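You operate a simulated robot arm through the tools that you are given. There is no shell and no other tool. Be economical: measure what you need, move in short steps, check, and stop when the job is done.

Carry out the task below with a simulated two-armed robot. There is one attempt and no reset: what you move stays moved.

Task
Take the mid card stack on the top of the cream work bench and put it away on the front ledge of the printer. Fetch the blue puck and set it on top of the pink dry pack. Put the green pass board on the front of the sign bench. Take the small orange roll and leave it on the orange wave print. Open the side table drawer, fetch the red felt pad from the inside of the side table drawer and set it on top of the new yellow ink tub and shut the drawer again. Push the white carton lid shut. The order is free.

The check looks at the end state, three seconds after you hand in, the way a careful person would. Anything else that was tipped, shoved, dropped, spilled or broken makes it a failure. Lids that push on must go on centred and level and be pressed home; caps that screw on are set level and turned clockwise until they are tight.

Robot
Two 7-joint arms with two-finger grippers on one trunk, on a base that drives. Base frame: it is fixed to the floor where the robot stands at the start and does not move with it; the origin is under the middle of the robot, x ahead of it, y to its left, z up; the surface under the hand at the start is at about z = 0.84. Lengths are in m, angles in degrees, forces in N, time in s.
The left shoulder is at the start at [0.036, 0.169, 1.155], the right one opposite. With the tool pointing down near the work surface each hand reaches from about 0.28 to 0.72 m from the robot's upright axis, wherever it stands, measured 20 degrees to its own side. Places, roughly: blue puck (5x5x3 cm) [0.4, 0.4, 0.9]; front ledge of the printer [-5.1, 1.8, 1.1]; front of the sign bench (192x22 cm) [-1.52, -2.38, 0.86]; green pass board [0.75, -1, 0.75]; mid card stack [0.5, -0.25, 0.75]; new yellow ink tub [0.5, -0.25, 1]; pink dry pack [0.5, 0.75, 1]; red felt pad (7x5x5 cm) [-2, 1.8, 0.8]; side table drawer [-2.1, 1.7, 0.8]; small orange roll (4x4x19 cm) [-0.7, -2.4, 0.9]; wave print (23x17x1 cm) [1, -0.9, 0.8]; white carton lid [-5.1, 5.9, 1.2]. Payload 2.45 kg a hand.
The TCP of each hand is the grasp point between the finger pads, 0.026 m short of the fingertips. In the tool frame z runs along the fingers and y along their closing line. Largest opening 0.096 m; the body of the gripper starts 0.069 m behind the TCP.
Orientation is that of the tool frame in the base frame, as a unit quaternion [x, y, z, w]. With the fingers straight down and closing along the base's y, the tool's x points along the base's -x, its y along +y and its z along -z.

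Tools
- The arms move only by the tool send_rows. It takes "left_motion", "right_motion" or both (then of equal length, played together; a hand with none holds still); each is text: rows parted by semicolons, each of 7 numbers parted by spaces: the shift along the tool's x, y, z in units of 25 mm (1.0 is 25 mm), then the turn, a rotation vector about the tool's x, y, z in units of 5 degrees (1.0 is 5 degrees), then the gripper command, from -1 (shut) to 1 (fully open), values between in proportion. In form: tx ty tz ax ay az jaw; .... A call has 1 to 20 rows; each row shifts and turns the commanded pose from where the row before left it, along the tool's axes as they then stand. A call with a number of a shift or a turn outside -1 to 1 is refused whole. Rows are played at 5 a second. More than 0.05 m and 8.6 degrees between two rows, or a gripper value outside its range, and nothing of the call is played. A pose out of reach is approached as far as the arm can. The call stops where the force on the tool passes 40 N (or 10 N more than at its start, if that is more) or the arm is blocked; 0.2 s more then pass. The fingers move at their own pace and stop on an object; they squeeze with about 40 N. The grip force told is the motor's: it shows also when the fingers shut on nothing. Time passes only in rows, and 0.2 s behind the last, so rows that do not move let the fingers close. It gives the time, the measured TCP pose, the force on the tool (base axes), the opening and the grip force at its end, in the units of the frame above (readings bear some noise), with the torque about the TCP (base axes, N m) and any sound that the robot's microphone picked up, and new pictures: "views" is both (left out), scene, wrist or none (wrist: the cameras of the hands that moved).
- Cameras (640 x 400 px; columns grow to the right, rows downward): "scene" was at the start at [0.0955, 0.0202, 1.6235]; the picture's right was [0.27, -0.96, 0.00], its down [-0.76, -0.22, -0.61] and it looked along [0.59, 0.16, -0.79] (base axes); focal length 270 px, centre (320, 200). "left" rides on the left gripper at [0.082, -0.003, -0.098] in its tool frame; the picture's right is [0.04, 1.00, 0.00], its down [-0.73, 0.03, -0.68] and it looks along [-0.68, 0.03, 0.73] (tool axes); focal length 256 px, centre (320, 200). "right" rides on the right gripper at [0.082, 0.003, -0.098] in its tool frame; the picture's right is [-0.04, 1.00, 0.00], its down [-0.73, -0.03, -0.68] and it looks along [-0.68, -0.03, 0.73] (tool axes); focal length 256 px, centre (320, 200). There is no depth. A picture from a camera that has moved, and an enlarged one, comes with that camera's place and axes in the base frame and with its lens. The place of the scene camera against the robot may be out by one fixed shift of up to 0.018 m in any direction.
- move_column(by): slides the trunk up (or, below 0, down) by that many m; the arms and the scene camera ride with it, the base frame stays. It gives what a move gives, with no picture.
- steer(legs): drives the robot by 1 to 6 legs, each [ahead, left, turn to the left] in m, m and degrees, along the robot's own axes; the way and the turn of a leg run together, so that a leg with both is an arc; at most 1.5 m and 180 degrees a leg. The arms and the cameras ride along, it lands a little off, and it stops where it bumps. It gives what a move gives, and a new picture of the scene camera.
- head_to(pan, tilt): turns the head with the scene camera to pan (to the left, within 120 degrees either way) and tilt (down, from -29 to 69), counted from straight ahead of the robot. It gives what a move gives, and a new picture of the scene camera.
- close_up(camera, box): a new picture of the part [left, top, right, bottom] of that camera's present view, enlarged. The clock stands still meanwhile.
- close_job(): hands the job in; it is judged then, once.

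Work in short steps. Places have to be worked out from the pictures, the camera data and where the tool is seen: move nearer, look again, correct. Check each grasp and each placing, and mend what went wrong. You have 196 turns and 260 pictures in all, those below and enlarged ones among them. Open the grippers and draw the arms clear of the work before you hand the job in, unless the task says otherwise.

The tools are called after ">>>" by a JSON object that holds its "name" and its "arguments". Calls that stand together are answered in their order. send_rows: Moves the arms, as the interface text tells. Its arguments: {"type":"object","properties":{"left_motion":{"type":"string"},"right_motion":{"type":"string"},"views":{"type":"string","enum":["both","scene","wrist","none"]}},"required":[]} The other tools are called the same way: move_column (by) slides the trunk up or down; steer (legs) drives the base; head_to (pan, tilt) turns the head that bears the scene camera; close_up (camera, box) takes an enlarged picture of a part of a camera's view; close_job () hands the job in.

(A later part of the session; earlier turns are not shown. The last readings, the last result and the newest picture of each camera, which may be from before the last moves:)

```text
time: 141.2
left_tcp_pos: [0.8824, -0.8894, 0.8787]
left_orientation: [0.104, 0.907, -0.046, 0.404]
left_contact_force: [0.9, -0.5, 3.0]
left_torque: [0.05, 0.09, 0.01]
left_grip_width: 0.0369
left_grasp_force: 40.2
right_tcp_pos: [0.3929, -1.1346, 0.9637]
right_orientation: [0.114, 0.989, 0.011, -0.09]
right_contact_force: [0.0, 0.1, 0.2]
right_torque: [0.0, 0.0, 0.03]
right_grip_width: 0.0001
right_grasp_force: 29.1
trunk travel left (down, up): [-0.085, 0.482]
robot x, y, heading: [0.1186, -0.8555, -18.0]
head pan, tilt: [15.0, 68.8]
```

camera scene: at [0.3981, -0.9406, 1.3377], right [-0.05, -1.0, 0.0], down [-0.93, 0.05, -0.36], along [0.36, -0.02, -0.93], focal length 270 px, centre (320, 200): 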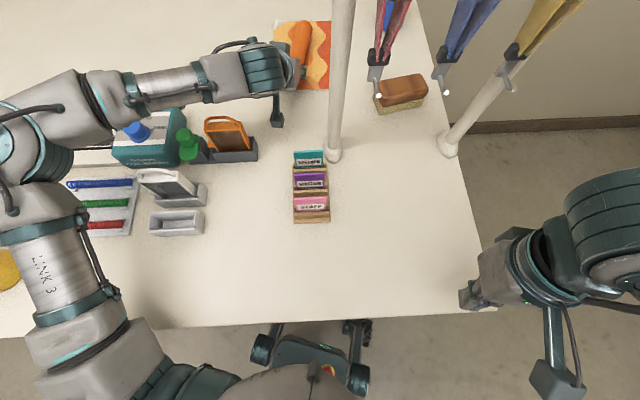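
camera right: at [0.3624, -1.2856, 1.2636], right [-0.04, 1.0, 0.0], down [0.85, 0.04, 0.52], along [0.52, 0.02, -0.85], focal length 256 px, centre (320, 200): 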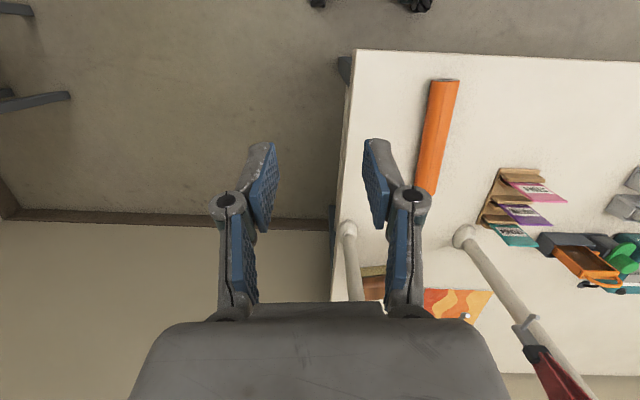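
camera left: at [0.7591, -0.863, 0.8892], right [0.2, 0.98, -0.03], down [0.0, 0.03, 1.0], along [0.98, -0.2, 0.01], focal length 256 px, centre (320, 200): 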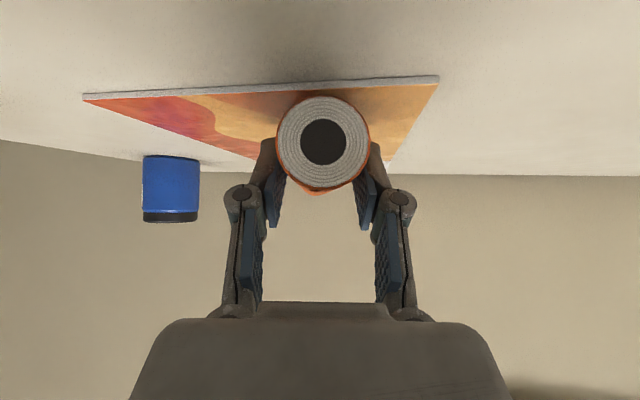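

Light contact (3 N). One more millimetre, then open slowly and back out along the fingers.

>>> {"name": "send_rows", "arguments": {"left_motion": "0.03 0 0.03 0 0 0 -1;0 0 0 0 0 0 -0.24;0 0 0 0 0 0 -0.18;0 0 0 0 0 0 -0.1;0 0 0 0 0 0 0.05;0 0 0 0 0 0 0.25;0 0 -0.4 0 0 0 0.25;0 0 -0.8 0 0 0 0.25;0 0 -1 0 0 0 0.25;0 0 -1 0 0 0 0.25", "views": "both"}}

```text
time: 143.4
left_tcp_pos: [0.8246, -0.8758, 0.9304]
left_orientation: [0.104, 0.908, -0.046, 0.404]
left_contact_force: [-1.1, 0.1, -0.6]
left_torque: [-0.01, 0.02, 0.0]
left_grip_width: 0.06
left_grasp_force: 0.0
right_tcp_pos: [0.3915, -1.1325, 0.9651]
right_orientation: [0.115, 0.989, 0.011, -0.091]
right_contact_force: [-0.8, -0.6, 0.0]
right_torque: [0.01, -0.01, 0.03]
right_grip_width: 0.0
right_grasp_force: 28.1
trunk travel left (down, up): [-0.085, 0.482]
robot x, y, heading: [0.1174, -0.8535, -18.3]
head pan, tilt: [15.0, 68.8]
camera scene: at [0.3964, -0.9405, 1.3382], right [-0.05, -1.0, 0.0], down [-0.93, 0.05, -0.36], along [0.36, -0.02, -0.93], focal length 270 px, centre (320, 200)
camera left: at [0.6998, -0.8503, 0.9359], right [0.2, 0.98, -0.03], down [-0.01, 0.03, 1.0], along [0.98, -0.2, 0.01], focal length 256 px, centre (320, 200)
```

scene: 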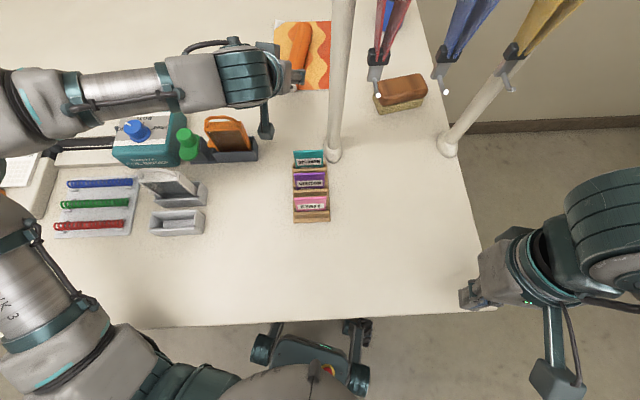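
left: 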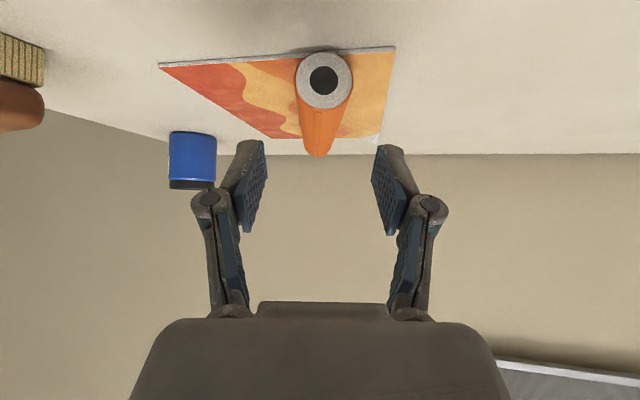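

The roll rests on the wave print. I raise the trunk back up, then back off.

>>> {"name": "move_column", "arguments": {"by": 0.26}}

>>> {"name": "steer", "arguments": {"legs": [[-0.3, 0, 0], [0, 0, 18]]}}

```text
time: 146.1
left_tcp_pos: [0.8262, -0.876, 1.1888]
left_orientation: [0.105, 0.908, -0.046, 0.403]
left_contact_force: [0.2, 0.5, 0.1]
left_torque: [-0.01, -0.03, 0.01]
left_grip_width: 0.06
left_grasp_force: 0.0
right_tcp_pos: [0.3925, -1.1342, 1.2236]
right_orientation: [0.114, 0.989, 0.012, -0.093]
right_contact_force: [0.2, 0.1, -0.1]
right_torque: [-0.03, 0.03, 0.0]
right_grip_width: 0.0
right_grasp_force: 28.3
trunk travel left (down, up): [-0.345, 0.222]
robot x, y, heading: [0.1173, -0.8533, -18.2]
head pan, tilt: [15.0, 68.8]
```

```text
time: 149.2
left_tcp_pos: [0.5032, -0.562, 1.1912]
left_orientation: [-0.042, 0.913, 0.02, 0.406]
left_contact_force: [0.6, -0.9, -0.4]
left_torque: [0.01, 0.02, 0.02]
left_grip_width: 0.0602
left_grasp_force: 0.2
right_tcp_pos: [0.175, -0.9439, 1.2247]
right_orientation: [-0.046, 0.995, -0.001, -0.093]
right_contact_force: [0.5, -0.3, -0.1]
right_torque: [0.04, 0.01, -0.01]
right_grip_width: 0.0002
right_grasp_force: 28.4
trunk travel left (down, up): [-0.345, 0.222]
robot x, y, heading: [-0.1723, -0.7611, 0.6]
head pan, tilt: [15.0, 68.8]
camera scene: at [-0.1049, -0.7641, 1.6248], right [0.27, -0.96, -0.01], down [-0.9, -0.25, -0.36], along [0.34, 0.1, -0.93], focal length 270 px, centre (320, 200)
```

scene: 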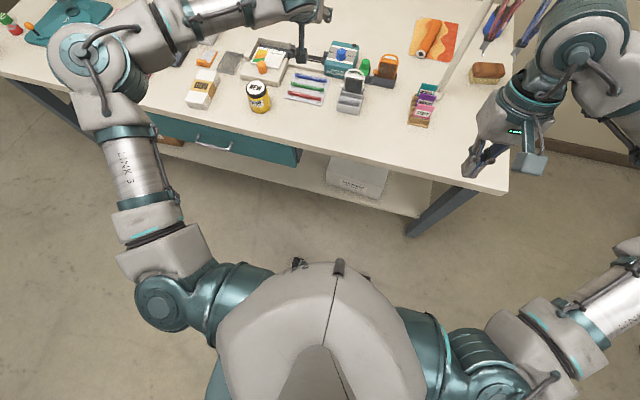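

Next the mid card stack. I return the left hand to pointing down and tucked, open the right hand, and drive to in front of the stack.

>>> {"name": "send_rows", "arguments": {"left_motion": "0 0 0 0 1 0 0;0 0 0 0 1 0 0;0 0 0 0 1 0 0;0 0 0 0 1 0 0;0 0 0 0 1 0 0;0 0 0 0 1 0 0;0 0 0 0 1 0 0;0 0 0 0 1 0 0;0 0 0 0 1 0 0;0 0 0 0 0 1 0;1 0 0 0 0 0 0;1 0 0 0 0 0 0;1 0 0 0 0 0 0;1 0 0 0 0 0 0;1 0 0 0 0 0 0;1 0 0 0 0 0 0", "right_motion": "0 0 0 0 -1 0 1;0 0 0 0 -1 0 1;0 0 0 0 0 0.9 1;0 0 0 0 0 0 1;0 0 0 0 0 0 1;0 0 0 0 0 0 1;0 0 0 0 0 0 1;0 0 0 0 0 0 1;0 0 0 0 0 0 1;0 0 0 0 0 0 1;0 0 0 0 0 0 1;0 0 0 0 0 0 1;0 0 0 0 0 0 1;0 0 0 0 0 0 1;0 0 0 0 0 0 1;0 0 0 0 0 0 1", "views": "none"}}

>>> {"name": "steer", "arguments": {"legs": [[0, 0.76, 0], [0.15, 0, 0]]}}

>>> {"name": "close_up", "arguments": {"camera": "right", "box": [0, 0, 640, 400]}}

```text
time: 152.6
left_tcp_pos: [0.26, -0.4785, 1.2022]
left_orientation: [-0.003, 1.0, 0.002, 0.027]
left_contact_force: [-0.6, 0.3, 0.8]
left_torque: [0.03, -0.01, -0.01]
left_grip_width: 0.048
left_grasp_force: 0.0
left hand out of reach, approached as far as the arm can: row 3, 5, 6, 7, 8, 9
right_tcp_pos: [0.1708, -0.9378, 1.2258]
right_orientation: [-0.007, 1.0, 0.0, -0.003]
right_contact_force: [1.2, -0.2, -0.1]
right_torque: [0.01, 0.01, 0.02]
right_grip_width: 0.0959
right_grasp_force: 0.0
trunk travel left (down, up): [-0.345, 0.222]
robot x, y, heading: [-0.1739, -0.7619, 0.8]
head pan, tilt: [15.0, 68.8]
```

```text
time: 157.6
left_tcp_pos: [0.4034, 0.2596, 1.2053]
left_orientation: [-0.002, 1.0, 0.007, 0.027]
left_contact_force: [0.2, -0.8, 0.2]
left_torque: [0.04, 0.01, 0.01]
left_grip_width: 0.0479
left_grasp_force: 0.0
right_tcp_pos: [0.3123, -0.2005, 1.2241]
right_orientation: [-0.006, 1.0, 0.005, -0.004]
right_contact_force: [0.3, -0.1, 1.0]
right_torque: [0.03, 0.05, -0.01]
right_grip_width: 0.0961
right_grasp_force: 0.1
trunk travel left (down, up): [-0.345, 0.222]
robot x, y, heading: [-0.033, -0.012, 0.5]
head pan, tilt: [15.0, 68.8]
camera scene: at [0.0337, -0.0262, 1.6251], right [0.27, -0.96, -0.01], down [-0.9, -0.24, -0.36], along [0.35, 0.11, -0.93], focal length 270 px, centre (320, 200)
```

scene: 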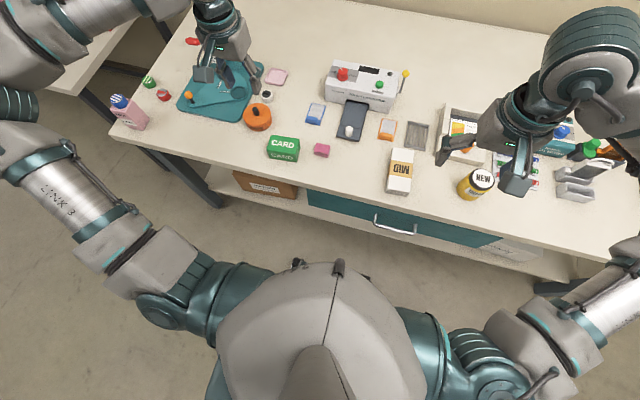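

```text
1.00 times, centred on (320, 200) of right (not enlarged: the box is as wide or as high as the picture)
camera zoom: at [0.2315, -0.1995, 1.3235], right [0.03, 1.0, 0.01], down [0.74, -0.03, 0.67], along [0.67, -0.01, -0.74], focal length 256 px, centre (320, 200)
```

zoom: 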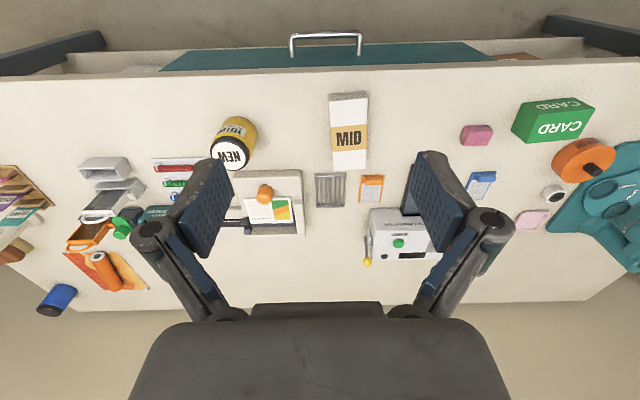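

Stack at about (0.474, −0.148), ~7 cm wide and 15 cm long. I lower the right hand over it.

>>> {"name": "send_rows", "arguments": {"right_motion": "-0.59 0.19 0.98 0 0 0 1;-0.59 0.19 0.98 0 0 0 1;-0.59 0.19 0.98 0 0 0 1;-0.59 0.19 0.98 0 0 0 1;-0.59 0.19 0.98 0 0 0 1;-0.59 0.19 0.98 0 0 0 1;-0.59 0.19 0.98 0 0 0 1;-0.59 0.19 0.98 0 0 0 1;-0.59 0.19 0.98 0 0 0 1;-0.59 0.19 0.98 0 0 0 1;-0.59 0.19 0.6 0 0 0 1;0 0 0 0 0 0 1", "views": "wrist"}}

```text
time: 160.2
left_tcp_pos: [0.4021, 0.2636, 1.2043]
left_orientation: [-0.001, 1.0, 0.005, 0.028]
left_contact_force: [0.6, -0.5, -0.5]
left_torque: [0.0, 0.01, -0.02]
left_grip_width: 0.0479
left_grasp_force: 0.0
right_tcp_pos: [0.4717, -0.1399, 0.9639]
right_orientation: [-0.007, 1.0, 0.002, -0.004]
right_contact_force: [0.2, -0.3, 1.2]
right_torque: [0.02, 0.01, 0.01]
right_grip_width: 0.0959
right_grasp_force: 0.1
trunk travel left (down, up): [-0.345, 0.222]
robot x, y, heading: [-0.0334, -0.0159, 0.4]
head pan, tilt: [15.0, 68.8]
camera right: at [0.3914, -0.1393, 1.0634], right [0.03, 1.0, 0.0], down [0.74, -0.02, 0.67], along [0.67, -0.02, -0.74], focal length 256 px, centre (320, 200)
```

right: 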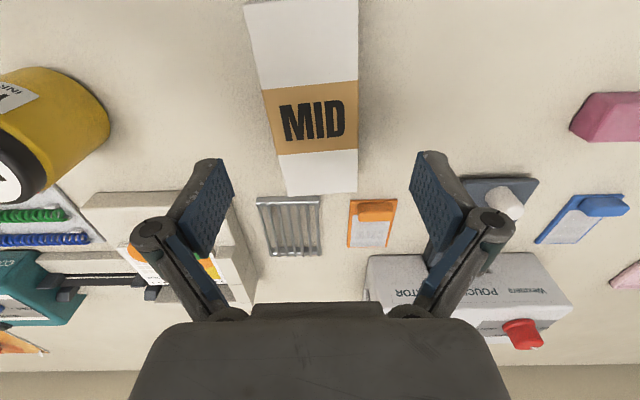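

Stack centre (0.474, −0.146), yaw ≈4°. I align, go down and grip.

>>> {"name": "send_rows", "arguments": {"right_motion": "-0.08 -0.25 0.3 0 0 -1 1;0 0 0.9 0 0 0 1;0 0 0.9 0 0 0 1;0 0 0.9 0 0 0 1;0 0 0.7 0 0 0 1;0 0 0 0 0 0 1;0 0 0 0 0 0 0.2;0 0 0 0 0 0 -1;0 0 0 0 0 0 -1", "views": "wrist"}}

```text
time: 162.2
left_tcp_pos: [0.4021, 0.2724, 1.2027]
left_orientation: [-0.001, 1.0, 0.001, 0.028]
left_contact_force: [-0.1, 0.1, -0.5]
left_torque: [-0.01, 0.0, 0.04]
left_grip_width: 0.0479
left_grasp_force: 0.1
right_tcp_pos: [0.4735, -0.1394, 0.8732]
right_orientation: [-0.05, 0.999, -0.002, -0.003]
right_contact_force: [-1.4, -4.2, 10.4]
right_torque: [0.25, 0.32, 0.2]
right_grip_width: 0.0675
right_grasp_force: 40.4
trunk travel left (down, up): [-0.345, 0.222]
robot x, y, heading: [-0.0323, -0.0125, 0.3]
head pan, tilt: [15.0, 68.8]
camera right: at [0.393, -0.1449, 0.9723], right [-0.06, 1.0, 0.0], down [0.74, 0.05, 0.68], along [0.67, 0.04, -0.74], focal length 256 px, centre (320, 200)
```

right: 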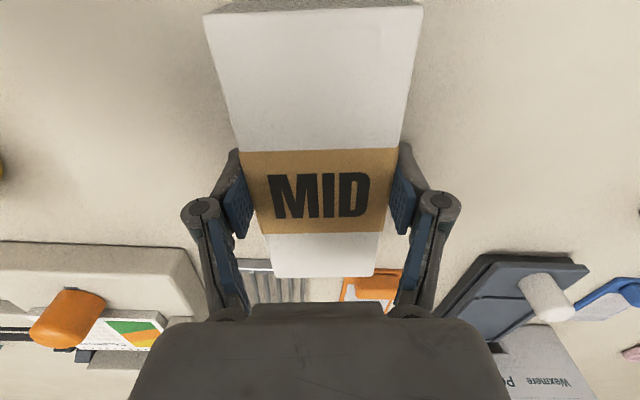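

Gripped (67 mm). Lift.

>>> {"name": "send_rows", "arguments": {"right_motion": "0 0 -0.3 0 0 0 -1;0 0 -0.8 0 0 0 -1;0 0 -1 0 0 0 -1;0 0 -1 0 0 0 -1;0 0 -1 0 0 0 -1;0 0 -1 0 0 0 -1;0 0 -1 0 0 0 -1;0.5 0 -1 0 0 0 -1;0.5 0 -1 0 0 0 -1;0.5 0 -1 0 0 0 -1;0.5 0 -1 0 0 0 -1", "views": "both"}}

```text
time: 164.6
left_tcp_pos: [0.4024, 0.2736, 1.2031]
left_orientation: [-0.002, 1.0, 0.002, 0.027]
left_contact_force: [0.7, -0.2, 0.2]
left_torque: [-0.04, -0.03, 0.01]
left_grip_width: 0.0481
left_grasp_force: 0.0
right_tcp_pos: [0.4267, -0.1429, 1.1257]
right_orientation: [-0.05, 0.999, -0.001, -0.003]
right_contact_force: [0.3, 0.7, -3.1]
right_torque: [0.03, 0.0, 0.02]
right_grip_width: 0.0676
right_grasp_force: 40.4
trunk travel left (down, up): [-0.345, 0.222]
robot x, y, heading: [-0.0338, -0.0123, 0.4]
head pan, tilt: [15.0, 68.8]
camera scene: at [0.0372, -0.0067, 1.6248], right [0.27, -0.96, 0.0], down [-0.9, -0.25, -0.36], along [0.35, 0.1, -0.93], focal length 270 px, centre (320, 200)
camera right: at [0.3454, -0.1474, 1.2249], right [-0.06, 1.0, 0.0], down [0.74, 0.05, 0.68], along [0.67, 0.04, -0.74], focal length 256 px, centre (320, 200)
```

scene: 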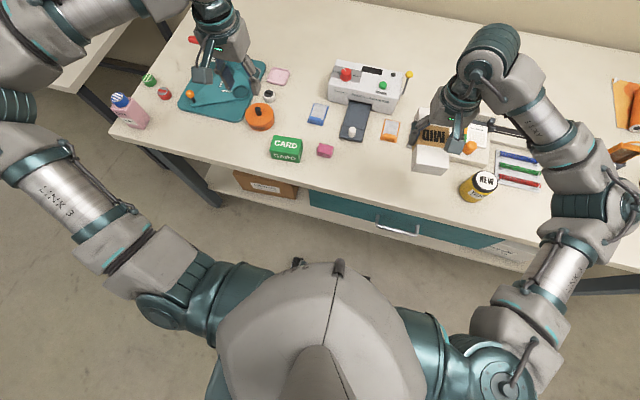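
right: 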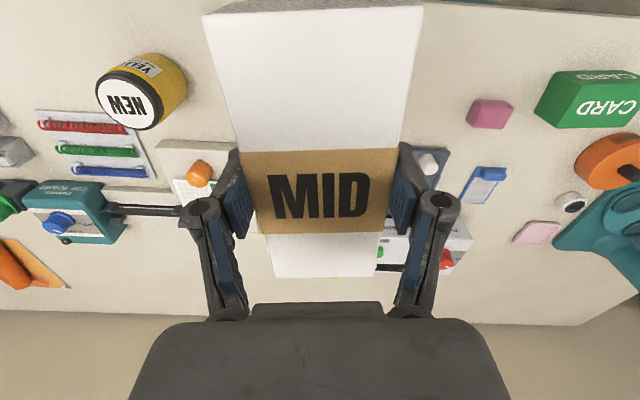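

Stack held. I back away from the bench and turn around toward the printer, looking ahead.

>>> {"name": "steer", "arguments": {"legs": [[-0.5, 0, 0], [0, 0, 175]]}}

>>> {"name": "head_to", "arguments": {"pan": 0, "tilt": 18}}

```text
time: 174.7
left_tcp_pos: [-0.978, -0.2702, 1.2016]
left_orientation: [0.999, -0.033, -0.028, -0.001]
left_contact_force: [0.5, -0.4, 0.4]
left_torque: [0.0, 0.02, 0.0]
left_grip_width: 0.0476
left_grasp_force: 0.2
right_tcp_pos: [-0.9728, 0.1476, 1.1254]
right_orientation: [1.0, 0.015, 0.003, -0.001]
right_contact_force: [0.2, 0.2, -2.6]
right_torque: [0.0, -0.01, -0.02]
right_grip_width: 0.0676
right_grasp_force: 40.2
trunk travel left (down, up): [-0.345, 0.222]
robot x, y, heading: [-0.5251, -0.017, 176.6]
head pan, tilt: [15.0, 68.8]
camera scene: at [-0.5922, -0.0379, 1.6248], right [-0.2, 0.98, 0.0], down [0.91, 0.19, -0.36], along [-0.35, -0.07, -0.93], focal length 270 px, centre (320, 200)
```

scene: 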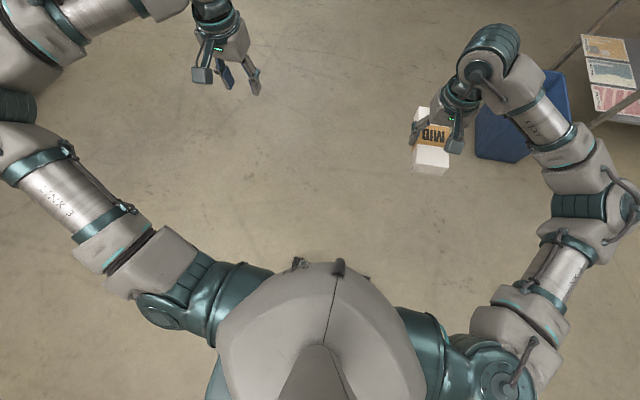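

```text
time: 175.9
left_tcp_pos: [-0.9746, -0.2715, 1.2047]
left_orientation: [0.999, -0.033, -0.029, -0.001]
left_contact_force: [1.1, 0.0, -0.2]
left_torque: [0.03, 0.02, 0.01]
left_grip_width: 0.0481
left_grasp_force: 0.0
right_tcp_pos: [-0.9695, 0.1475, 1.1276]
right_orientation: [1.0, 0.015, 0.002, -0.001]
right_contact_force: [0.0, 0.2, -2.3]
right_torque: [-0.01, 0.01, 0.01]
right_grip_width: 0.0673
right_grasp_force: 39.9
trunk travel left (down, up): [-0.345, 0.222]
robot x, y, heading: [-0.5211, -0.0139, 176.6]
head pan, tilt: [0.0, 18.0]
camera scene: at [-0.631, -0.0211, 1.6953], right [0.06, 1.0, 0.0], down [0.31, -0.02, -0.95], along [-0.95, 0.06, -0.31], focal length 270 px, centre (320, 200)
```

scene: 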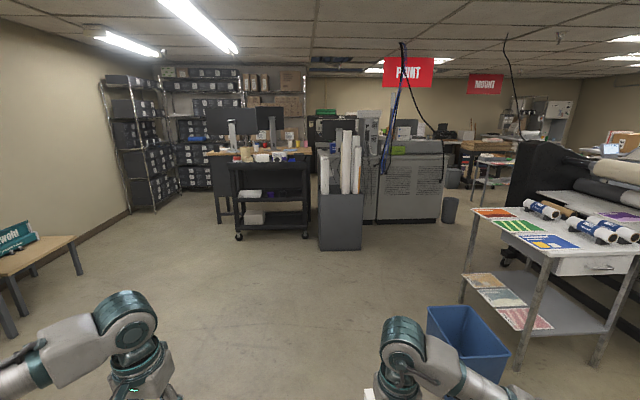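

The printer stands around (−4.8, 1.5) under the "PRINT" sign; the drawer of the side table faces this way. I drive down the free aisle and turn for a look.

>>> {"name": "steer", "arguments": {"legs": [[1.5, 0, 0], [0.8, 0, 0], [0, 0, -60], [0.9, 0, 0]]}}

>>> {"name": "head_to", "arguments": {"pan": 35, "tilt": 15}}

```text
time: 194.2
left_tcp_pos: [-3.6073, 1.2504, 1.2041]
left_orientation: [0.836, -0.548, -0.026, -0.014]
left_contact_force: [-1.2, -0.2, 1.0]
left_torque: [0.01, -0.02, 0.0]
left_grip_width: 0.0477
left_grasp_force: 0.1
right_tcp_pos: [-3.234, 1.438, 1.1269]
right_orientation: [0.861, -0.508, 0.002, 0.001]
right_contact_force: [-0.7, 0.8, -2.5]
right_torque: [0.0, 0.01, 0.0]
right_grip_width: 0.067
right_grasp_force: 40.3
trunk travel left (down, up): [-0.345, 0.222]
robot x, y, heading: [-3.1792, 0.9698, 113.8]
head pan, tilt: [0.0, 18.0]
camera scene: at [-3.2178, 1.0539, 1.6955], right [0.92, 0.4, 0.0], down [0.13, -0.29, -0.95], along [-0.38, 0.87, -0.31], focal length 270 px, centre (320, 200)
```

scene: 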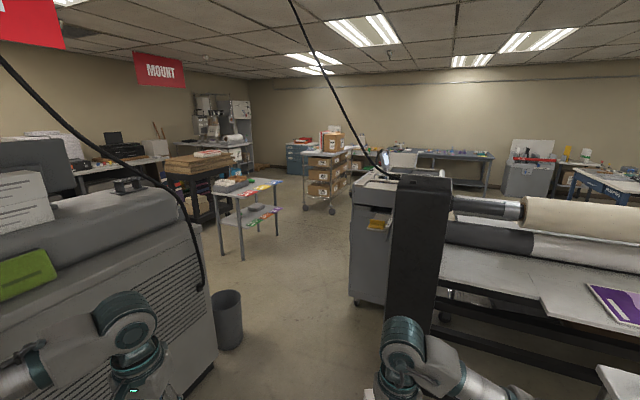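

```text
time: 195.2
left_tcp_pos: [-3.6067, 1.2465, 1.2047]
left_orientation: [0.836, -0.548, -0.026, -0.016]
left_contact_force: [-0.2, 0.1, 1.0]
left_torque: [0.01, 0.0, -0.01]
left_grip_width: 0.0482
left_grasp_force: 0.1
right_tcp_pos: [-3.2328, 1.4336, 1.128]
right_orientation: [0.861, -0.508, 0.001, -0.001]
right_contact_force: [0.5, -0.2, -2.7]
right_torque: [-0.02, -0.04, 0.01]
right_grip_width: 0.0676
right_grasp_force: 39.8
trunk travel left (down, up): [-0.345, 0.222]
robot x, y, heading: [-3.1766, 0.9672, 113.6]
head pan, tilt: [35.0, 15.0]
camera scene: at [-3.2609, 1.0172, 1.7003], right [0.52, 0.85, 0.0], down [0.22, -0.14, -0.96], along [-0.82, 0.5, -0.26], focal length 270 px, centre (320, 200)
```

scene: 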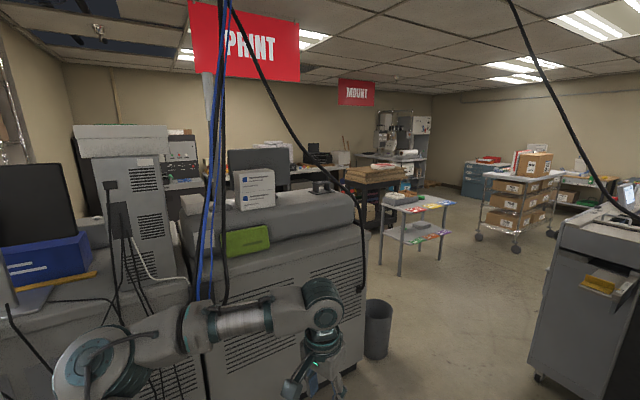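

The printer's back faces here; its ledge must be on the far (−x) side. I drive around its +y end, passing between the small bin and the grey cabinet, first part.

>>> {"name": "steer", "arguments": {"legs": [[1.25, 0, 0], [0, 0, 36]]}}

>>> {"name": "head_to", "arguments": {"pan": 0, "tilt": 25}}

```text
time: 199.5
left_tcp_pos: [-3.9482, 2.0396, 1.2091]
left_orientation: [0.829, -0.559, -0.027, -0.022]
left_contact_force: [-0.8, 0.2, -0.6]
left_torque: [-0.08, -0.08, -0.03]
left_grip_width: 0.0479
left_grasp_force: 0.0
right_tcp_pos: [-3.5705, 2.2157, 1.136]
right_orientation: [0.859, -0.512, -0.002, -0.009]
right_contact_force: [0.0, 0.6, -3.1]
right_torque: [-0.03, -0.02, -0.01]
right_grip_width: 0.0676
right_grasp_force: 40.2
trunk travel left (down, up): [-0.345, 0.222]
robot x, y, heading: [-3.5188, 1.7625, 112.7]
head pan, tilt: [35.0, 15.0]
stopped in leg 1: the robot was blocked; the commanded pose is now the measured one
camera scene: at [-3.6323, 1.7514, 1.7028], right [0.54, 0.84, 0.04], down [0.24, -0.11, -0.97], along [-0.81, 0.53, -0.26], focal length 270 px, centre (320, 200)
```

scene: 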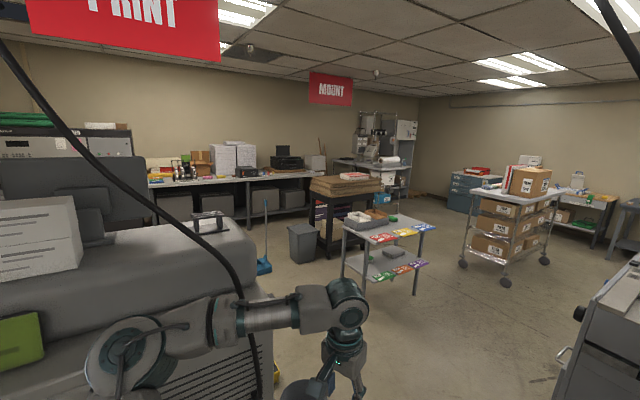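

```text
time: 200.5
left_tcp_pos: [-3.9449, 2.0398, 1.2107]
left_orientation: [0.83, -0.557, -0.031, -0.022]
left_contact_force: [0.0, 0.8, 0.2]
left_torque: [0.06, 0.01, 0.01]
left_grip_width: 0.0479
left_grasp_force: 0.0
right_tcp_pos: [-3.5705, 2.2174, 1.1325]
right_orientation: [0.861, -0.509, -0.002, -0.01]
right_contact_force: [0.2, 0.1, -1.8]
right_torque: [0.01, 0.01, 0.01]
right_grip_width: 0.0676
right_grasp_force: 40.4
trunk travel left (down, up): [-0.345, 0.222]
robot x, y, heading: [-3.5222, 1.7634, 112.7]
head pan, tilt: [0.0, 25.0]
camera scene: at [-3.5988, 1.7826, 1.6867], right [0.92, 0.39, 0.04], down [0.19, -0.35, -0.92], along [-0.34, 0.85, -0.4], focal length 270 px, centre (320, 200)
```

scene: 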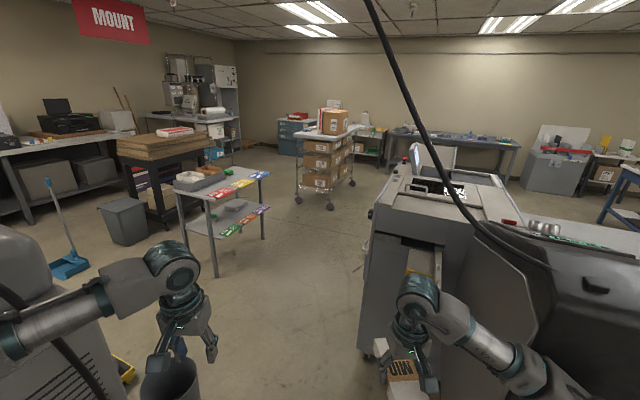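

I was blocked at x≈−3.52 — likely the right elbow against the laminator's end plate. I back off, raise the trunk so the elbows pass higher, and look to the left.

>>> {"name": "steer", "arguments": {"legs": [[-0.2, 0, 0]]}}

>>> {"name": "move_column", "arguments": {"by": 0.2}}

>>> {"name": "head_to", "arguments": {"pan": -75, "tilt": 35}}

>>> {"name": "head_to", "arguments": {"pan": 40, "tilt": 40}}

```text
time: 202.1
left_tcp_pos: [-3.8333, 1.8911, 1.2108]
left_orientation: [0.828, -0.559, -0.032, -0.001]
left_contact_force: [0.7, 1.1, -0.5]
left_torque: [-0.04, 0.12, -0.04]
left_grip_width: 0.0479
left_grasp_force: 0.1
right_tcp_pos: [-3.4572, 2.063, 1.1142]
right_orientation: [0.858, -0.514, 0.001, 0.013]
right_contact_force: [0.6, 1.8, -3.2]
right_torque: [-0.09, 0.09, -0.03]
right_grip_width: 0.0672
right_grasp_force: 39.9
trunk travel left (down, up): [-0.345, 0.222]
robot x, y, heading: [-3.4373, 1.5768, 112.3]
head pan, tilt: [0.0, 25.0]
camera scene: at [-3.4407, 1.6826, 1.6832], right [0.92, 0.38, -0.02], down [0.14, -0.4, -0.9], along [-0.36, 0.83, -0.43], focal length 270 px, centre (320, 200)
```

scene: 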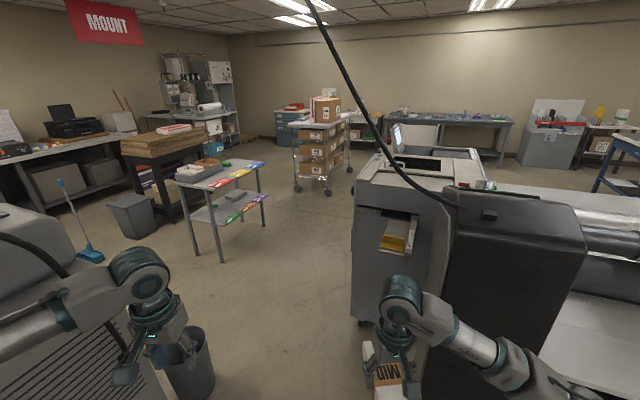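

```text
time: 204.3
left_tcp_pos: [-3.8811, 1.8631, 1.4038]
left_orientation: [0.829, -0.558, -0.024, -0.02]
left_contact_force: [0.0, -0.9, -0.5]
left_torque: [0.02, -0.01, 0.04]
left_grip_width: 0.0481
left_grasp_force: 0.0
right_tcp_pos: [-3.5029, 2.0388, 1.3238]
right_orientation: [0.859, -0.512, 0.009, -0.004]
right_contact_force: [-1.2, -0.8, -2.1]
right_torque: [0.04, -0.04, 0.02]
right_grip_width: 0.0676
right_grasp_force: 40.4
trunk travel left (down, up): [-0.545, 0.022]
robot x, y, heading: [-3.4416, 1.5763, 112.5]
head pan, tilt: [0.0, 25.0]
```

```text
time: 205.8
left_tcp_pos: [-3.8354, 1.8826, 1.4097]
left_orientation: [0.827, -0.561, -0.032, -0.007]
left_contact_force: [-0.3, 1.0, 1.1]
left_torque: [0.0, -0.02, -0.01]
left_grip_width: 0.048
left_grasp_force: 0.0
right_tcp_pos: [-3.4581, 2.0578, 1.3186]
right_orientation: [0.857, -0.515, 0.002, 0.008]
right_contact_force: [-0.1, 0.8, -2.7]
right_torque: [-0.02, 0.02, -0.01]
right_grip_width: 0.0674
right_grasp_force: 39.8
trunk travel left (down, up): [-0.545, 0.022]
robot x, y, heading: [-3.4329, 1.5759, 112.5]
head pan, tilt: [-75.0, 35.0]
camera scene: at [-3.3514, 1.611, 1.8681], right [0.61, -0.79, 0.0], down [-0.46, -0.35, -0.82], along [0.65, 0.5, -0.58], focal length 270 px, centre (320, 200)
```

scene: 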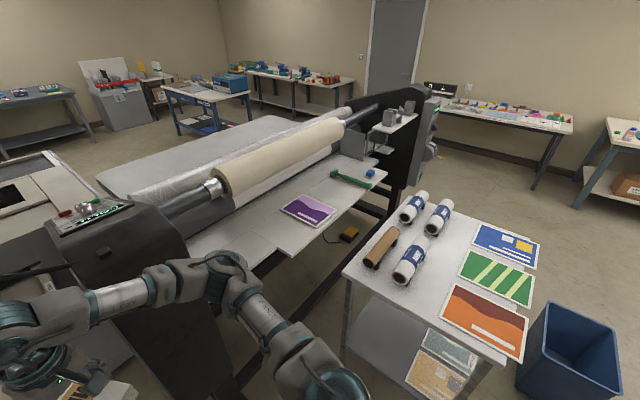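

```text
time: 207.7
left_tcp_pos: [-3.8415, 1.8794, 1.4085]
left_orientation: [0.828, -0.56, -0.03, -0.009]
left_contact_force: [0.4, 0.8, 0.5]
left_torque: [-0.06, 0.04, -0.01]
left_grip_width: 0.0478
left_grasp_force: 0.1
right_tcp_pos: [-3.4654, 2.0547, 1.3202]
right_orientation: [0.857, -0.515, 0.003, 0.004]
right_contact_force: [0.5, -0.6, -2.3]
right_torque: [-0.05, 0.01, 0.03]
right_grip_width: 0.0676
right_grasp_force: 40.3
trunk travel left (down, up): [-0.545, 0.022]
robot x, y, heading: [-3.4356, 1.5761, 112.6]
head pan, tilt: [40.0, 40.0]
camera scene: at [-3.5137, 1.5895, 1.8601], right [0.46, 0.89, 0.0], down [0.58, -0.3, -0.76], along [-0.67, 0.35, -0.65], focal length 270 px, centre (320, 200)
```

scene: 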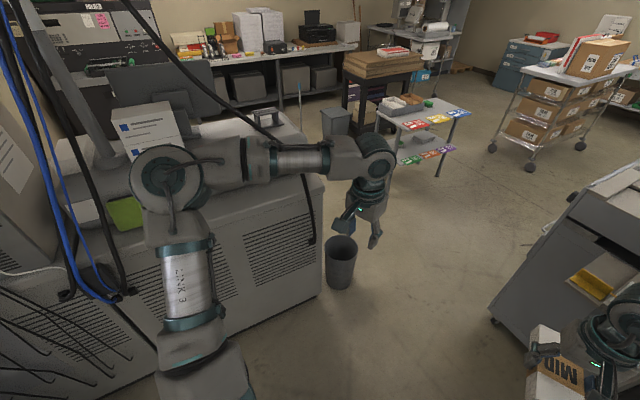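

With the trunk high, the elbows clear the machines; the base just has to pass between bin (−4.48, 2.26) and cabinet (−3.75, 3.07). I go in two legs via (−3.9, 2.1) to (−4.2, 2.75).

>>> {"name": "steer", "arguments": {"legs": [[0.3, 0.226, 0], [0.36, 0, 0], [0.7, 0.03, 0]]}}

>>> {"name": "head_to", "arguments": {"pan": 60, "tilt": 40}}

```text
time: 215.4
left_tcp_pos: [-4.6556, 3.0064, 1.4019]
left_orientation: [0.832, -0.554, -0.022, -0.025]
left_contact_force: [0.2, -0.3, 0.3]
left_torque: [-0.01, 0.06, 0.01]
left_grip_width: 0.0481
left_grasp_force: 0.1
right_tcp_pos: [-4.2789, 3.1864, 1.3274]
right_orientation: [0.86, -0.51, 0.01, -0.01]
right_contact_force: [0.7, -0.7, -1.7]
right_torque: [0.07, -0.01, 0.04]
right_grip_width: 0.0677
right_grasp_force: 39.9
trunk travel left (down, up): [-0.545, 0.022]
robot x, y, heading: [-4.2036, 2.7331, 113.0]
head pan, tilt: [40.0, 40.0]
camera scene: at [-4.2744, 2.7419, 1.8604], right [0.45, 0.89, 0.0], down [0.57, -0.29, -0.77], along [-0.68, 0.35, -0.64], focal length 270 px, centre (320, 200)
```

scene: 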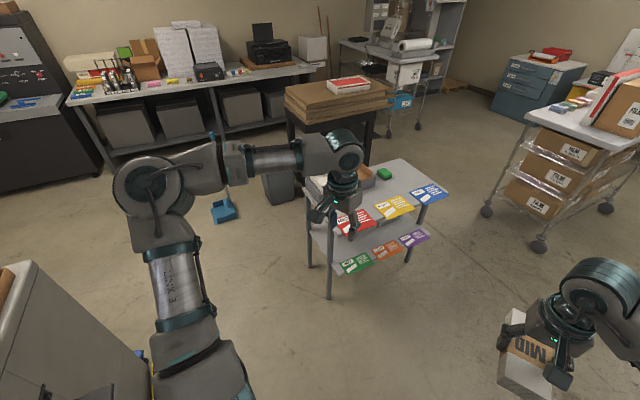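

```text
time: 216.3
left_tcp_pos: [-4.6096, 3.0272, 1.4076]
left_orientation: [0.832, -0.553, -0.032, -0.008]
left_contact_force: [-0.6, -0.5, -0.1]
left_torque: [-0.03, 0.0, -0.03]
left_grip_width: 0.048
left_grasp_force: 0.0
right_tcp_pos: [-4.2348, 3.2095, 1.3204]
right_orientation: [0.86, -0.51, 0.003, 0.004]
right_contact_force: [0.2, 1.8, -3.5]
right_torque: [-0.15, -0.05, -0.03]
right_grip_width: 0.0677
right_grasp_force: 40.0
trunk travel left (down, up): [-0.545, 0.022]
robot x, y, heading: [-4.1951, 2.7291, 113.6]
head pan, tilt: [60.0, 40.0]
camera scene: at [-4.1958, 2.7614, 1.8608], right [0.11, 0.99, -0.03], down [0.61, -0.09, -0.79], along [-0.79, 0.07, -0.61], focal length 270 px, centre (320, 200)
```

scene: 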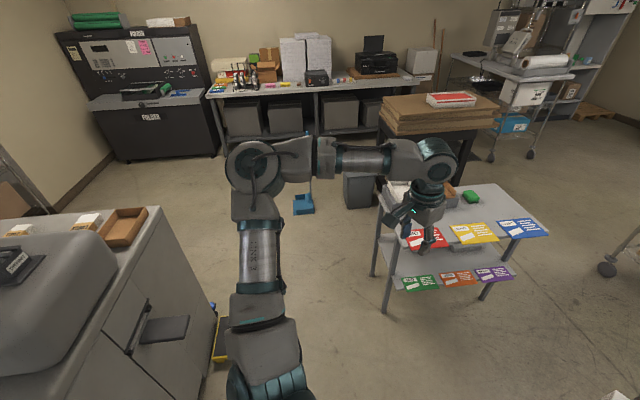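

Now the ledge is visible at the printer's far side, with a tray and white boxes on it. I turn to −x, drive past, and turn around to face it.

>>> {"name": "steer", "arguments": {"legs": [[0, 0, 67], [1.5, 0, 0], [0.12, 0, 0], [0, 0, 178]]}}

>>> {"name": "head_to", "arguments": {"pan": -50, "tilt": 35}}

```text
time: 229.0
left_tcp_pos: [-6.1259, 2.2614, 1.392]
left_orientation: [0.989, 0.143, -0.031, -0.013]
left_contact_force: [0.5, -0.6, -1.8]
left_torque: [0.12, -0.07, 0.02]
left_grip_width: 0.0478
left_grasp_force: 0.1
right_tcp_pos: [-6.2656, 2.6577, 1.3337]
right_orientation: [0.98, 0.195, -0.005, -0.028]
right_contact_force: [1.6, -2.5, -2.4]
right_torque: [0.13, 0.07, 0.04]
right_grip_width: 0.0674
right_grasp_force: 39.8
trunk travel left (down, up): [-0.545, 0.022]
robot x, y, heading: [-5.8202, 2.7072, -163.0]
head pan, tilt: [60.0, 40.0]
stopped in leg 4: the robot was blocked; the commanded pose is now the measured one
camera scene: at [-5.837, 2.5966, 1.8595], right [-0.97, 0.22, -0.01], down [0.15, 0.63, -0.76], along [-0.17, -0.74, -0.65], focal length 270 px, centre (320, 200)
```

scene: 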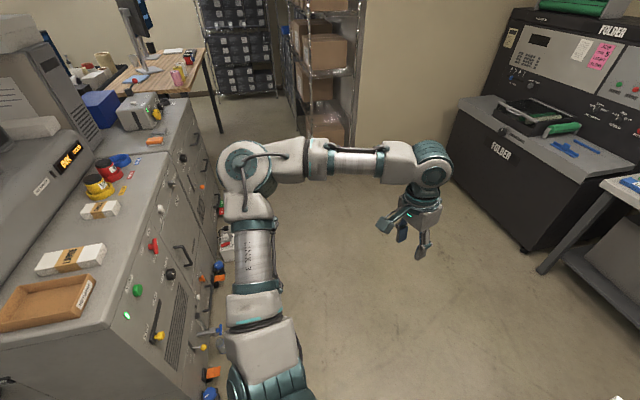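

```text
time: 230.9
left_tcp_pos: [-6.1385, 2.3591, 1.4115]
left_orientation: [0.989, 0.141, -0.029, 0.024]
left_contact_force: [1.0, -0.1, -0.7]
left_torque: [-0.07, 0.05, -0.03]
left_grip_width: 0.0475
left_grasp_force: 0.1
right_tcp_pos: [-6.2834, 2.7502, 1.327]
right_orientation: [0.982, 0.19, -0.005, 0.0]
right_contact_force: [-1.3, 0.5, -2.5]
right_torque: [-0.03, -0.11, -0.04]
right_grip_width: 0.0678
right_grasp_force: 40.2
trunk travel left (down, up): [-0.545, 0.022]
robot x, y, heading: [-5.8202, 2.7212, -162.5]
head pan, tilt: [-50.0, 35.0]
camera scene: at [-5.9123, 2.8572, 1.8592], right [0.54, 0.84, -0.03], down [0.5, -0.35, -0.79], along [-0.68, 0.41, -0.61], focal length 270 px, centre (320, 200)
```

scene: 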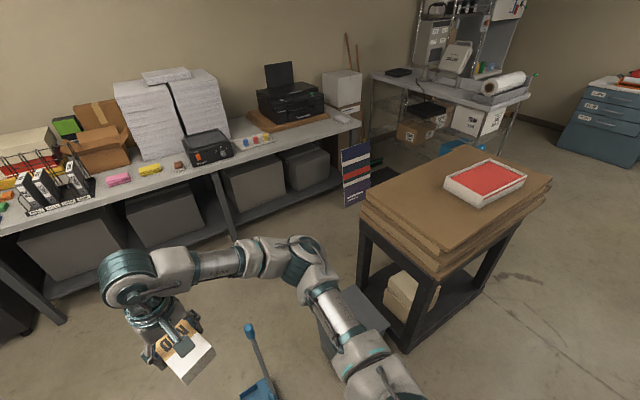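

Turning left got blocked after 17°. I look around close to the base to find out by what.

>>> {"name": "head_to", "arguments": {"pan": -115, "tilt": 55}}

>>> {"name": "head_to", "arguments": {"pan": 110, "tilt": 55}}

```text
time: 232.2
left_tcp_pos: [-6.1031, 2.2311, 1.3919]
left_orientation: [0.989, 0.143, -0.039, -0.021]
left_contact_force: [0.6, -0.7, 0.0]
left_torque: [0.07, 0.07, 0.04]
left_grip_width: 0.048
left_grasp_force: 0.0
right_tcp_pos: [-6.2456, 2.6266, 1.3386]
right_orientation: [0.98, 0.195, -0.01, -0.038]
right_contact_force: [1.2, -2.7, -1.3]
right_torque: [0.11, 0.12, 0.1]
right_grip_width: 0.0674
right_grasp_force: 39.9
trunk travel left (down, up): [-0.545, 0.022]
robot x, y, heading: [-5.8131, 2.6971, -163.1]
head pan, tilt: [-115.0, 55.0]
camera scene: at [-5.767, 2.6828, 1.8413], right [0.99, -0.14, -0.02], down [-0.12, -0.78, -0.61], along [0.07, 0.6, -0.79], focal length 270 px, centre (320, 200)
```

scene: 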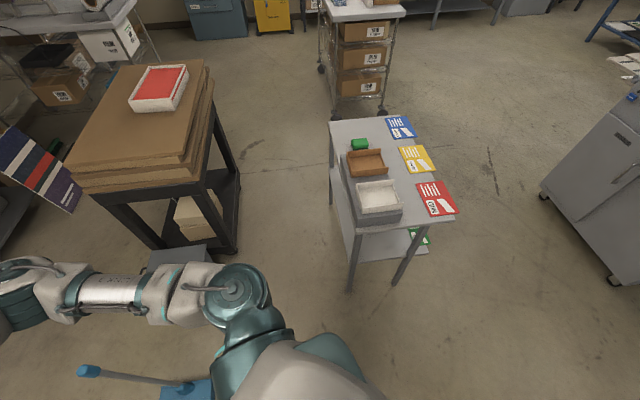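

```text
time: 235.4
left_tcp_pos: [-6.1006, 2.2244, 1.3898]
left_orientation: [0.989, 0.144, -0.038, -0.024]
left_contact_force: [1.2, 0.4, 0.2]
left_torque: [0.06, 0.0, 0.05]
left_grip_width: 0.0481
left_grasp_force: 0.0
right_tcp_pos: [-6.2415, 2.618, 1.34]
right_orientation: [0.98, 0.195, -0.012, -0.04]
right_contact_force: [1.6, -1.7, -2.9]
right_torque: [0.07, 0.14, 0.08]
right_grip_width: 0.0676
right_grasp_force: 39.2
trunk travel left (down, up): [-0.545, 0.022]
robot x, y, heading: [-5.8195, 2.6956, -162.8]
head pan, tilt: [110.0, 55.0]
camera scene: at [-5.7344, 2.555, 1.8354], right [-0.8, -0.6, -0.02], down [-0.5, 0.68, -0.54], along [0.34, -0.42, -0.84], focal length 270 px, centre (320, 200)
```

scene: 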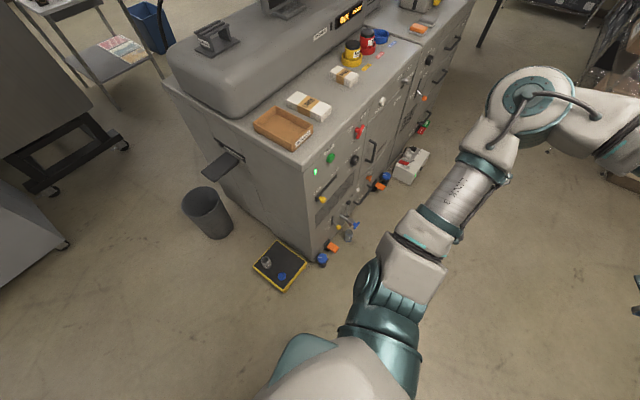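

Nothing visible touches the robot; the high trunk sways a lot, which may have tripped it. I lower the trunk by 0.15 and retry the turn in smaller parts.

>>> {"name": "move_column", "arguments": {"by": -0.15}}

>>> {"name": "steer", "arguments": {"legs": [[0, 0, 40]]}}

```text
time: 236.0
left_tcp_pos: [-6.1638, 2.4635, 1.4068]
left_orientation: [0.989, 0.139, -0.023, 0.051]
left_contact_force: [-0.6, 0.9, -0.4]
left_torque: [-0.06, -0.07, -0.05]
left_grip_width: 0.0479
left_grasp_force: 0.0
right_tcp_pos: [-6.2953, 2.8325, 1.2983]
right_orientation: [0.977, 0.209, -0.008, 0.035]
right_contact_force: [-3.5, 3.6, -3.1]
right_torque: [-0.15, -0.3, -0.04]
right_grip_width: 0.0675
right_grasp_force: 39.7
trunk travel left (down, up): [-0.528, 0.038]
robot x, y, heading: [-5.8249, 2.717, -163.0]
head pan, tilt: [110.0, 55.0]
stopped: the arm was blocked; the commanded pose is now the measured one
```

```text
time: 237.0
left_tcp_pos: [-6.073, 2.3225, 1.3854]
left_orientation: [0.984, 0.178, -0.028, -0.008]
left_contact_force: [1.1, -2.0, 0.0]
left_torque: [0.17, 0.11, 0.01]
left_grip_width: 0.0479
left_grasp_force: 0.1
right_tcp_pos: [-6.2249, 2.6559, 1.3214]
right_orientation: [0.957, 0.289, -0.028, -0.013]
right_contact_force: [2.4, -4.3, -2.3]
right_torque: [0.31, 0.19, 0.0]
right_grip_width: 0.0672
right_grasp_force: 40.0
trunk travel left (down, up): [-0.528, 0.038]
robot x, y, heading: [-5.8233, 2.6874, -158.4]
head pan, tilt: [110.0, 55.0]
stopped in leg 1: the robot was blocked; the commanded pose is now the measured one
camera scene: at [-5.7154, 2.5311, 1.8187], right [-0.75, -0.66, -0.02], down [-0.55, 0.65, -0.53], along [0.36, -0.38, -0.85], focal length 270 px, centre (320, 200)
```

scene: 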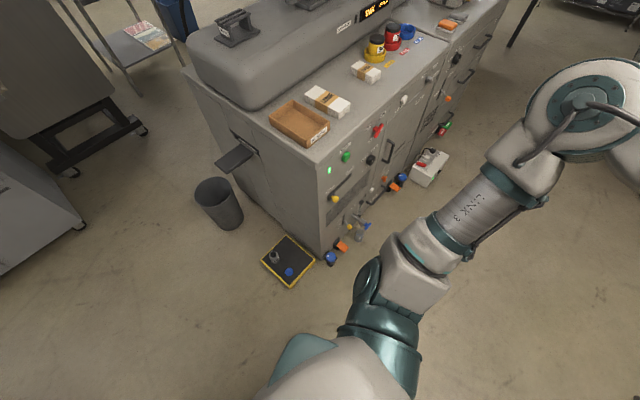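

The readings show the robot rocking sideways. I let it stand still for a few seconds and check whether the sway dies down.

>>> {"name": "send_rows", "arguments": {"left_motion": "0 0 0 0 0 0 0;0 0 0 0 0 0 0;0 0 0 0 0 0 0;0 0 0 0 0 0 0;0 0 0 0 0 0 0;0 0 0 0 0 0 0;0 0 0 0 0 0 0;0 0 0 0 0 0 0;0 0 0 0 0 0 0;0 0 0 0 0 0 0;0 0 0 0 0 0 0;0 0 0 0 0 0 0", "views": "none"}}

>>> {"name": "send_rows", "arguments": {"left_motion": "0 0 0 0 0 0 0;0 0 0 0 0 0 0;0 0 0 0 0 0 0", "views": "none"}}

```text
time: 237.3
left_tcp_pos: [-6.1367, 2.4853, 1.4039]
left_orientation: [0.985, 0.157, -0.016, 0.075]
left_contact_force: [-0.5, 1.5, -1.5]
left_torque: [-0.17, -0.04, -0.05]
left_grip_width: 0.048
left_grasp_force: 0.1
right_tcp_pos: [-6.2912, 2.8306, 1.2979]
right_orientation: [0.969, 0.243, -0.016, 0.039]
right_contact_force: [-0.6, 0.5, -2.2]
right_torque: [0.07, -0.08, -0.1]
right_grip_width: 0.0675
right_grasp_force: 39.9
trunk travel left (down, up): [-0.528, 0.038]
robot x, y, heading: [-5.824, 2.712, -159.0]
head pan, tilt: [110.0, 55.0]
stopped in row 1 (left hand): the arm was blocked; the commanded pose is now the measured one
```

```text
time: 237.8
left_tcp_pos: [-6.0452, 2.2673, 1.3696]
left_orientation: [0.986, 0.161, -0.031, -0.008]
left_contact_force: [0.4, -1.1, 0.6]
left_torque: [0.1, 0.04, 0.01]
left_grip_width: 0.0479
left_grasp_force: 0.1
right_tcp_pos: [-6.2032, 2.6193, 1.3295]
right_orientation: [0.966, 0.254, -0.035, -0.042]
right_contact_force: [0.9, -3.2, -2.8]
right_torque: [0.13, 0.12, 0.07]
right_grip_width: 0.0676
right_grasp_force: 40.1
trunk travel left (down, up): [-0.528, 0.038]
robot x, y, heading: [-5.8154, 2.6891, -159.0]
head pan, tilt: [110.0, 55.0]
stopped in row 2 (left hand): the arm was blocked; the commanded pose is now the measured one
```

The high trunk makes it rock. I lower the trunk to stop this.

>>> {"name": "move_column", "arguments": {"by": -0.2}}

>>> {"name": "move_column", "arguments": {"by": -0.2}}

>>> {"name": "move_column", "arguments": {"by": -0.2}}

```text
time: 238.3
left_tcp_pos: [-6.118, 2.4826, 1.3888]
left_orientation: [0.986, 0.163, -0.019, 0.04]
left_contact_force: [-0.3, 0.5, -1.1]
left_torque: [-0.15, -0.06, 0.0]
left_grip_width: 0.0478
left_grasp_force: 0.0
right_tcp_pos: [-6.2688, 2.8233, 1.2887]
right_orientation: [0.965, 0.257, -0.029, 0.032]
right_contact_force: [-1.7, 1.3, -3.0]
right_torque: [-0.05, -0.17, -0.09]
right_grip_width: 0.0675
right_grasp_force: 40.0
trunk travel left (down, up): [-0.515, 0.052]
robot x, y, heading: [-5.8262, 2.7063, -158.7]
head pan, tilt: [110.0, 55.0]
stopped: the arm was blocked; the commanded pose is now the measured one
```

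```text
time: 238.9
left_tcp_pos: [-6.0282, 2.2819, 1.3325]
left_orientation: [0.988, 0.153, -0.027, -0.004]
left_contact_force: [1.1, 0.4, 0.1]
left_torque: [0.09, 0.0, 0.04]
left_grip_width: 0.0479
left_grasp_force: 0.0
right_tcp_pos: [-6.1858, 2.6221, 1.3023]
right_orientation: [0.963, 0.261, -0.046, -0.051]
right_contact_force: [1.7, -2.8, -2.6]
right_torque: [0.08, 0.09, 0.07]
right_grip_width: 0.0674
right_grasp_force: 39.9
trunk travel left (down, up): [-0.498, 0.068]
robot x, y, heading: [-5.8132, 2.6851, -158.6]
head pan, tilt: [110.0, 55.0]
stopped: the arm was blocked; the commanded pose is now the measured one
```

```text
time: 239.4
left_tcp_pos: [-6.1059, 2.5013, 1.3505]
left_orientation: [0.987, 0.157, -0.015, 0.041]
left_contact_force: [-1.4, 0.8, -0.5]
left_torque: [-0.19, -0.06, -0.02]
left_grip_width: 0.0481
left_grasp_force: 0.0
right_tcp_pos: [-6.2514, 2.8259, 1.2614]
right_orientation: [0.963, 0.267, -0.041, 0.025]
right_contact_force: [-1.2, 3.4, -2.6]
right_torque: [-0.15, -0.18, -0.08]
right_grip_width: 0.0674
right_grasp_force: 40.2
trunk travel left (down, up): [-0.484, 0.083]
robot x, y, heading: [-5.823, 2.7099, -159.0]
head pan, tilt: [110.0, 55.0]
stopped: the arm was blocked; the commanded pose is now the measured one
```

I let time pass with head moves only, looking straight down at the base.

>>> {"name": "head_to", "arguments": {"pan": -40, "tilt": 69}}

>>> {"name": "head_to", "arguments": {"pan": 40, "tilt": 69}}

```text
time: 241.8
left_tcp_pos: [-6.1054, 2.4845, 1.3427]
left_orientation: [0.987, 0.147, -0.007, 0.059]
left_contact_force: [-0.4, 0.3, -0.2]
left_torque: [-0.01, 0.08, -0.01]
left_grip_width: 0.0478
left_grasp_force: 0.0
right_tcp_pos: [-6.2537, 2.8059, 1.2645]
right_orientation: [0.962, 0.269, -0.04, 0.014]
right_contact_force: [-0.3, 1.1, -2.6]
right_torque: [-0.02, -0.06, -0.07]
right_grip_width: 0.0672
right_grasp_force: 39.8
trunk travel left (down, up): [-0.484, 0.083]
robot x, y, heading: [-5.8242, 2.7078, -158.9]
head pan, tilt: [-40.0, 68.8]
camera scene: at [-5.9174, 2.8293, 1.7573], right [0.32, 0.94, -0.05], down [0.89, -0.32, -0.31], along [-0.31, 0.06, -0.95], focal length 270 px, centre (320, 200)
```

scene: 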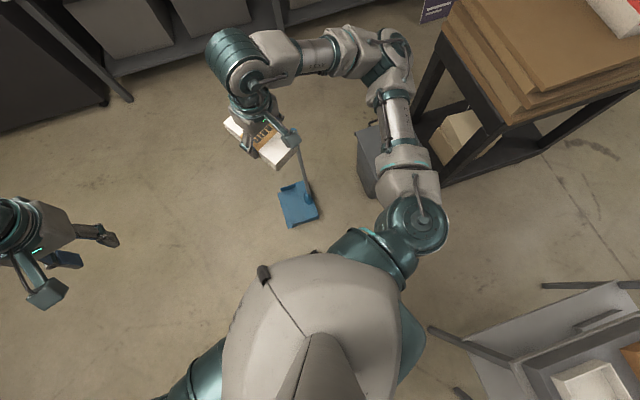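

```text
time: 243.3
left_tcp_pos: [-6.037, 2.3477, 1.3341]
left_orientation: [0.987, 0.16, -0.025, -0.011]
left_contact_force: [1.2, -0.2, 3.0]
left_torque: [0.02, 0.1, 0.01]
left_grip_width: 0.0478
left_grasp_force: 0.1
right_tcp_pos: [-6.1827, 2.6736, 1.2848]
right_orientation: [0.958, 0.281, -0.049, -0.027]
right_contact_force: [1.2, -0.6, -2.5]
right_torque: [0.02, 0.07, 0.08]
right_grip_width: 0.0675
right_grasp_force: 39.7
trunk travel left (down, up): [-0.484, 0.083]
robot x, y, heading: [-5.8077, 2.683, -159.3]
head pan, tilt: [40.0, 68.8]
camera scene: at [-5.7731, 2.5202, 1.7569], right [-0.88, 0.48, 0.05], down [0.44, 0.84, -0.32], along [-0.2, -0.26, -0.95], focal length 270 px, centre (320, 200)
```

scene: 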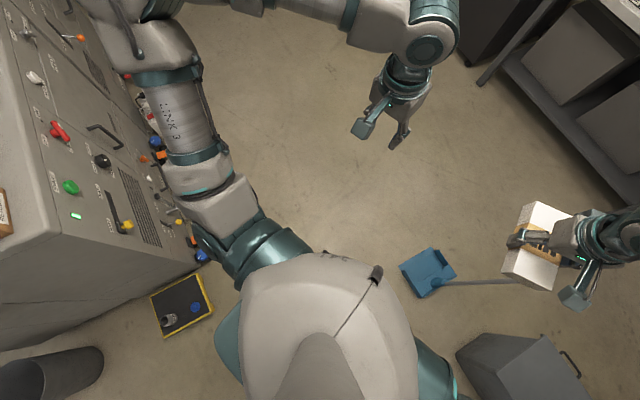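

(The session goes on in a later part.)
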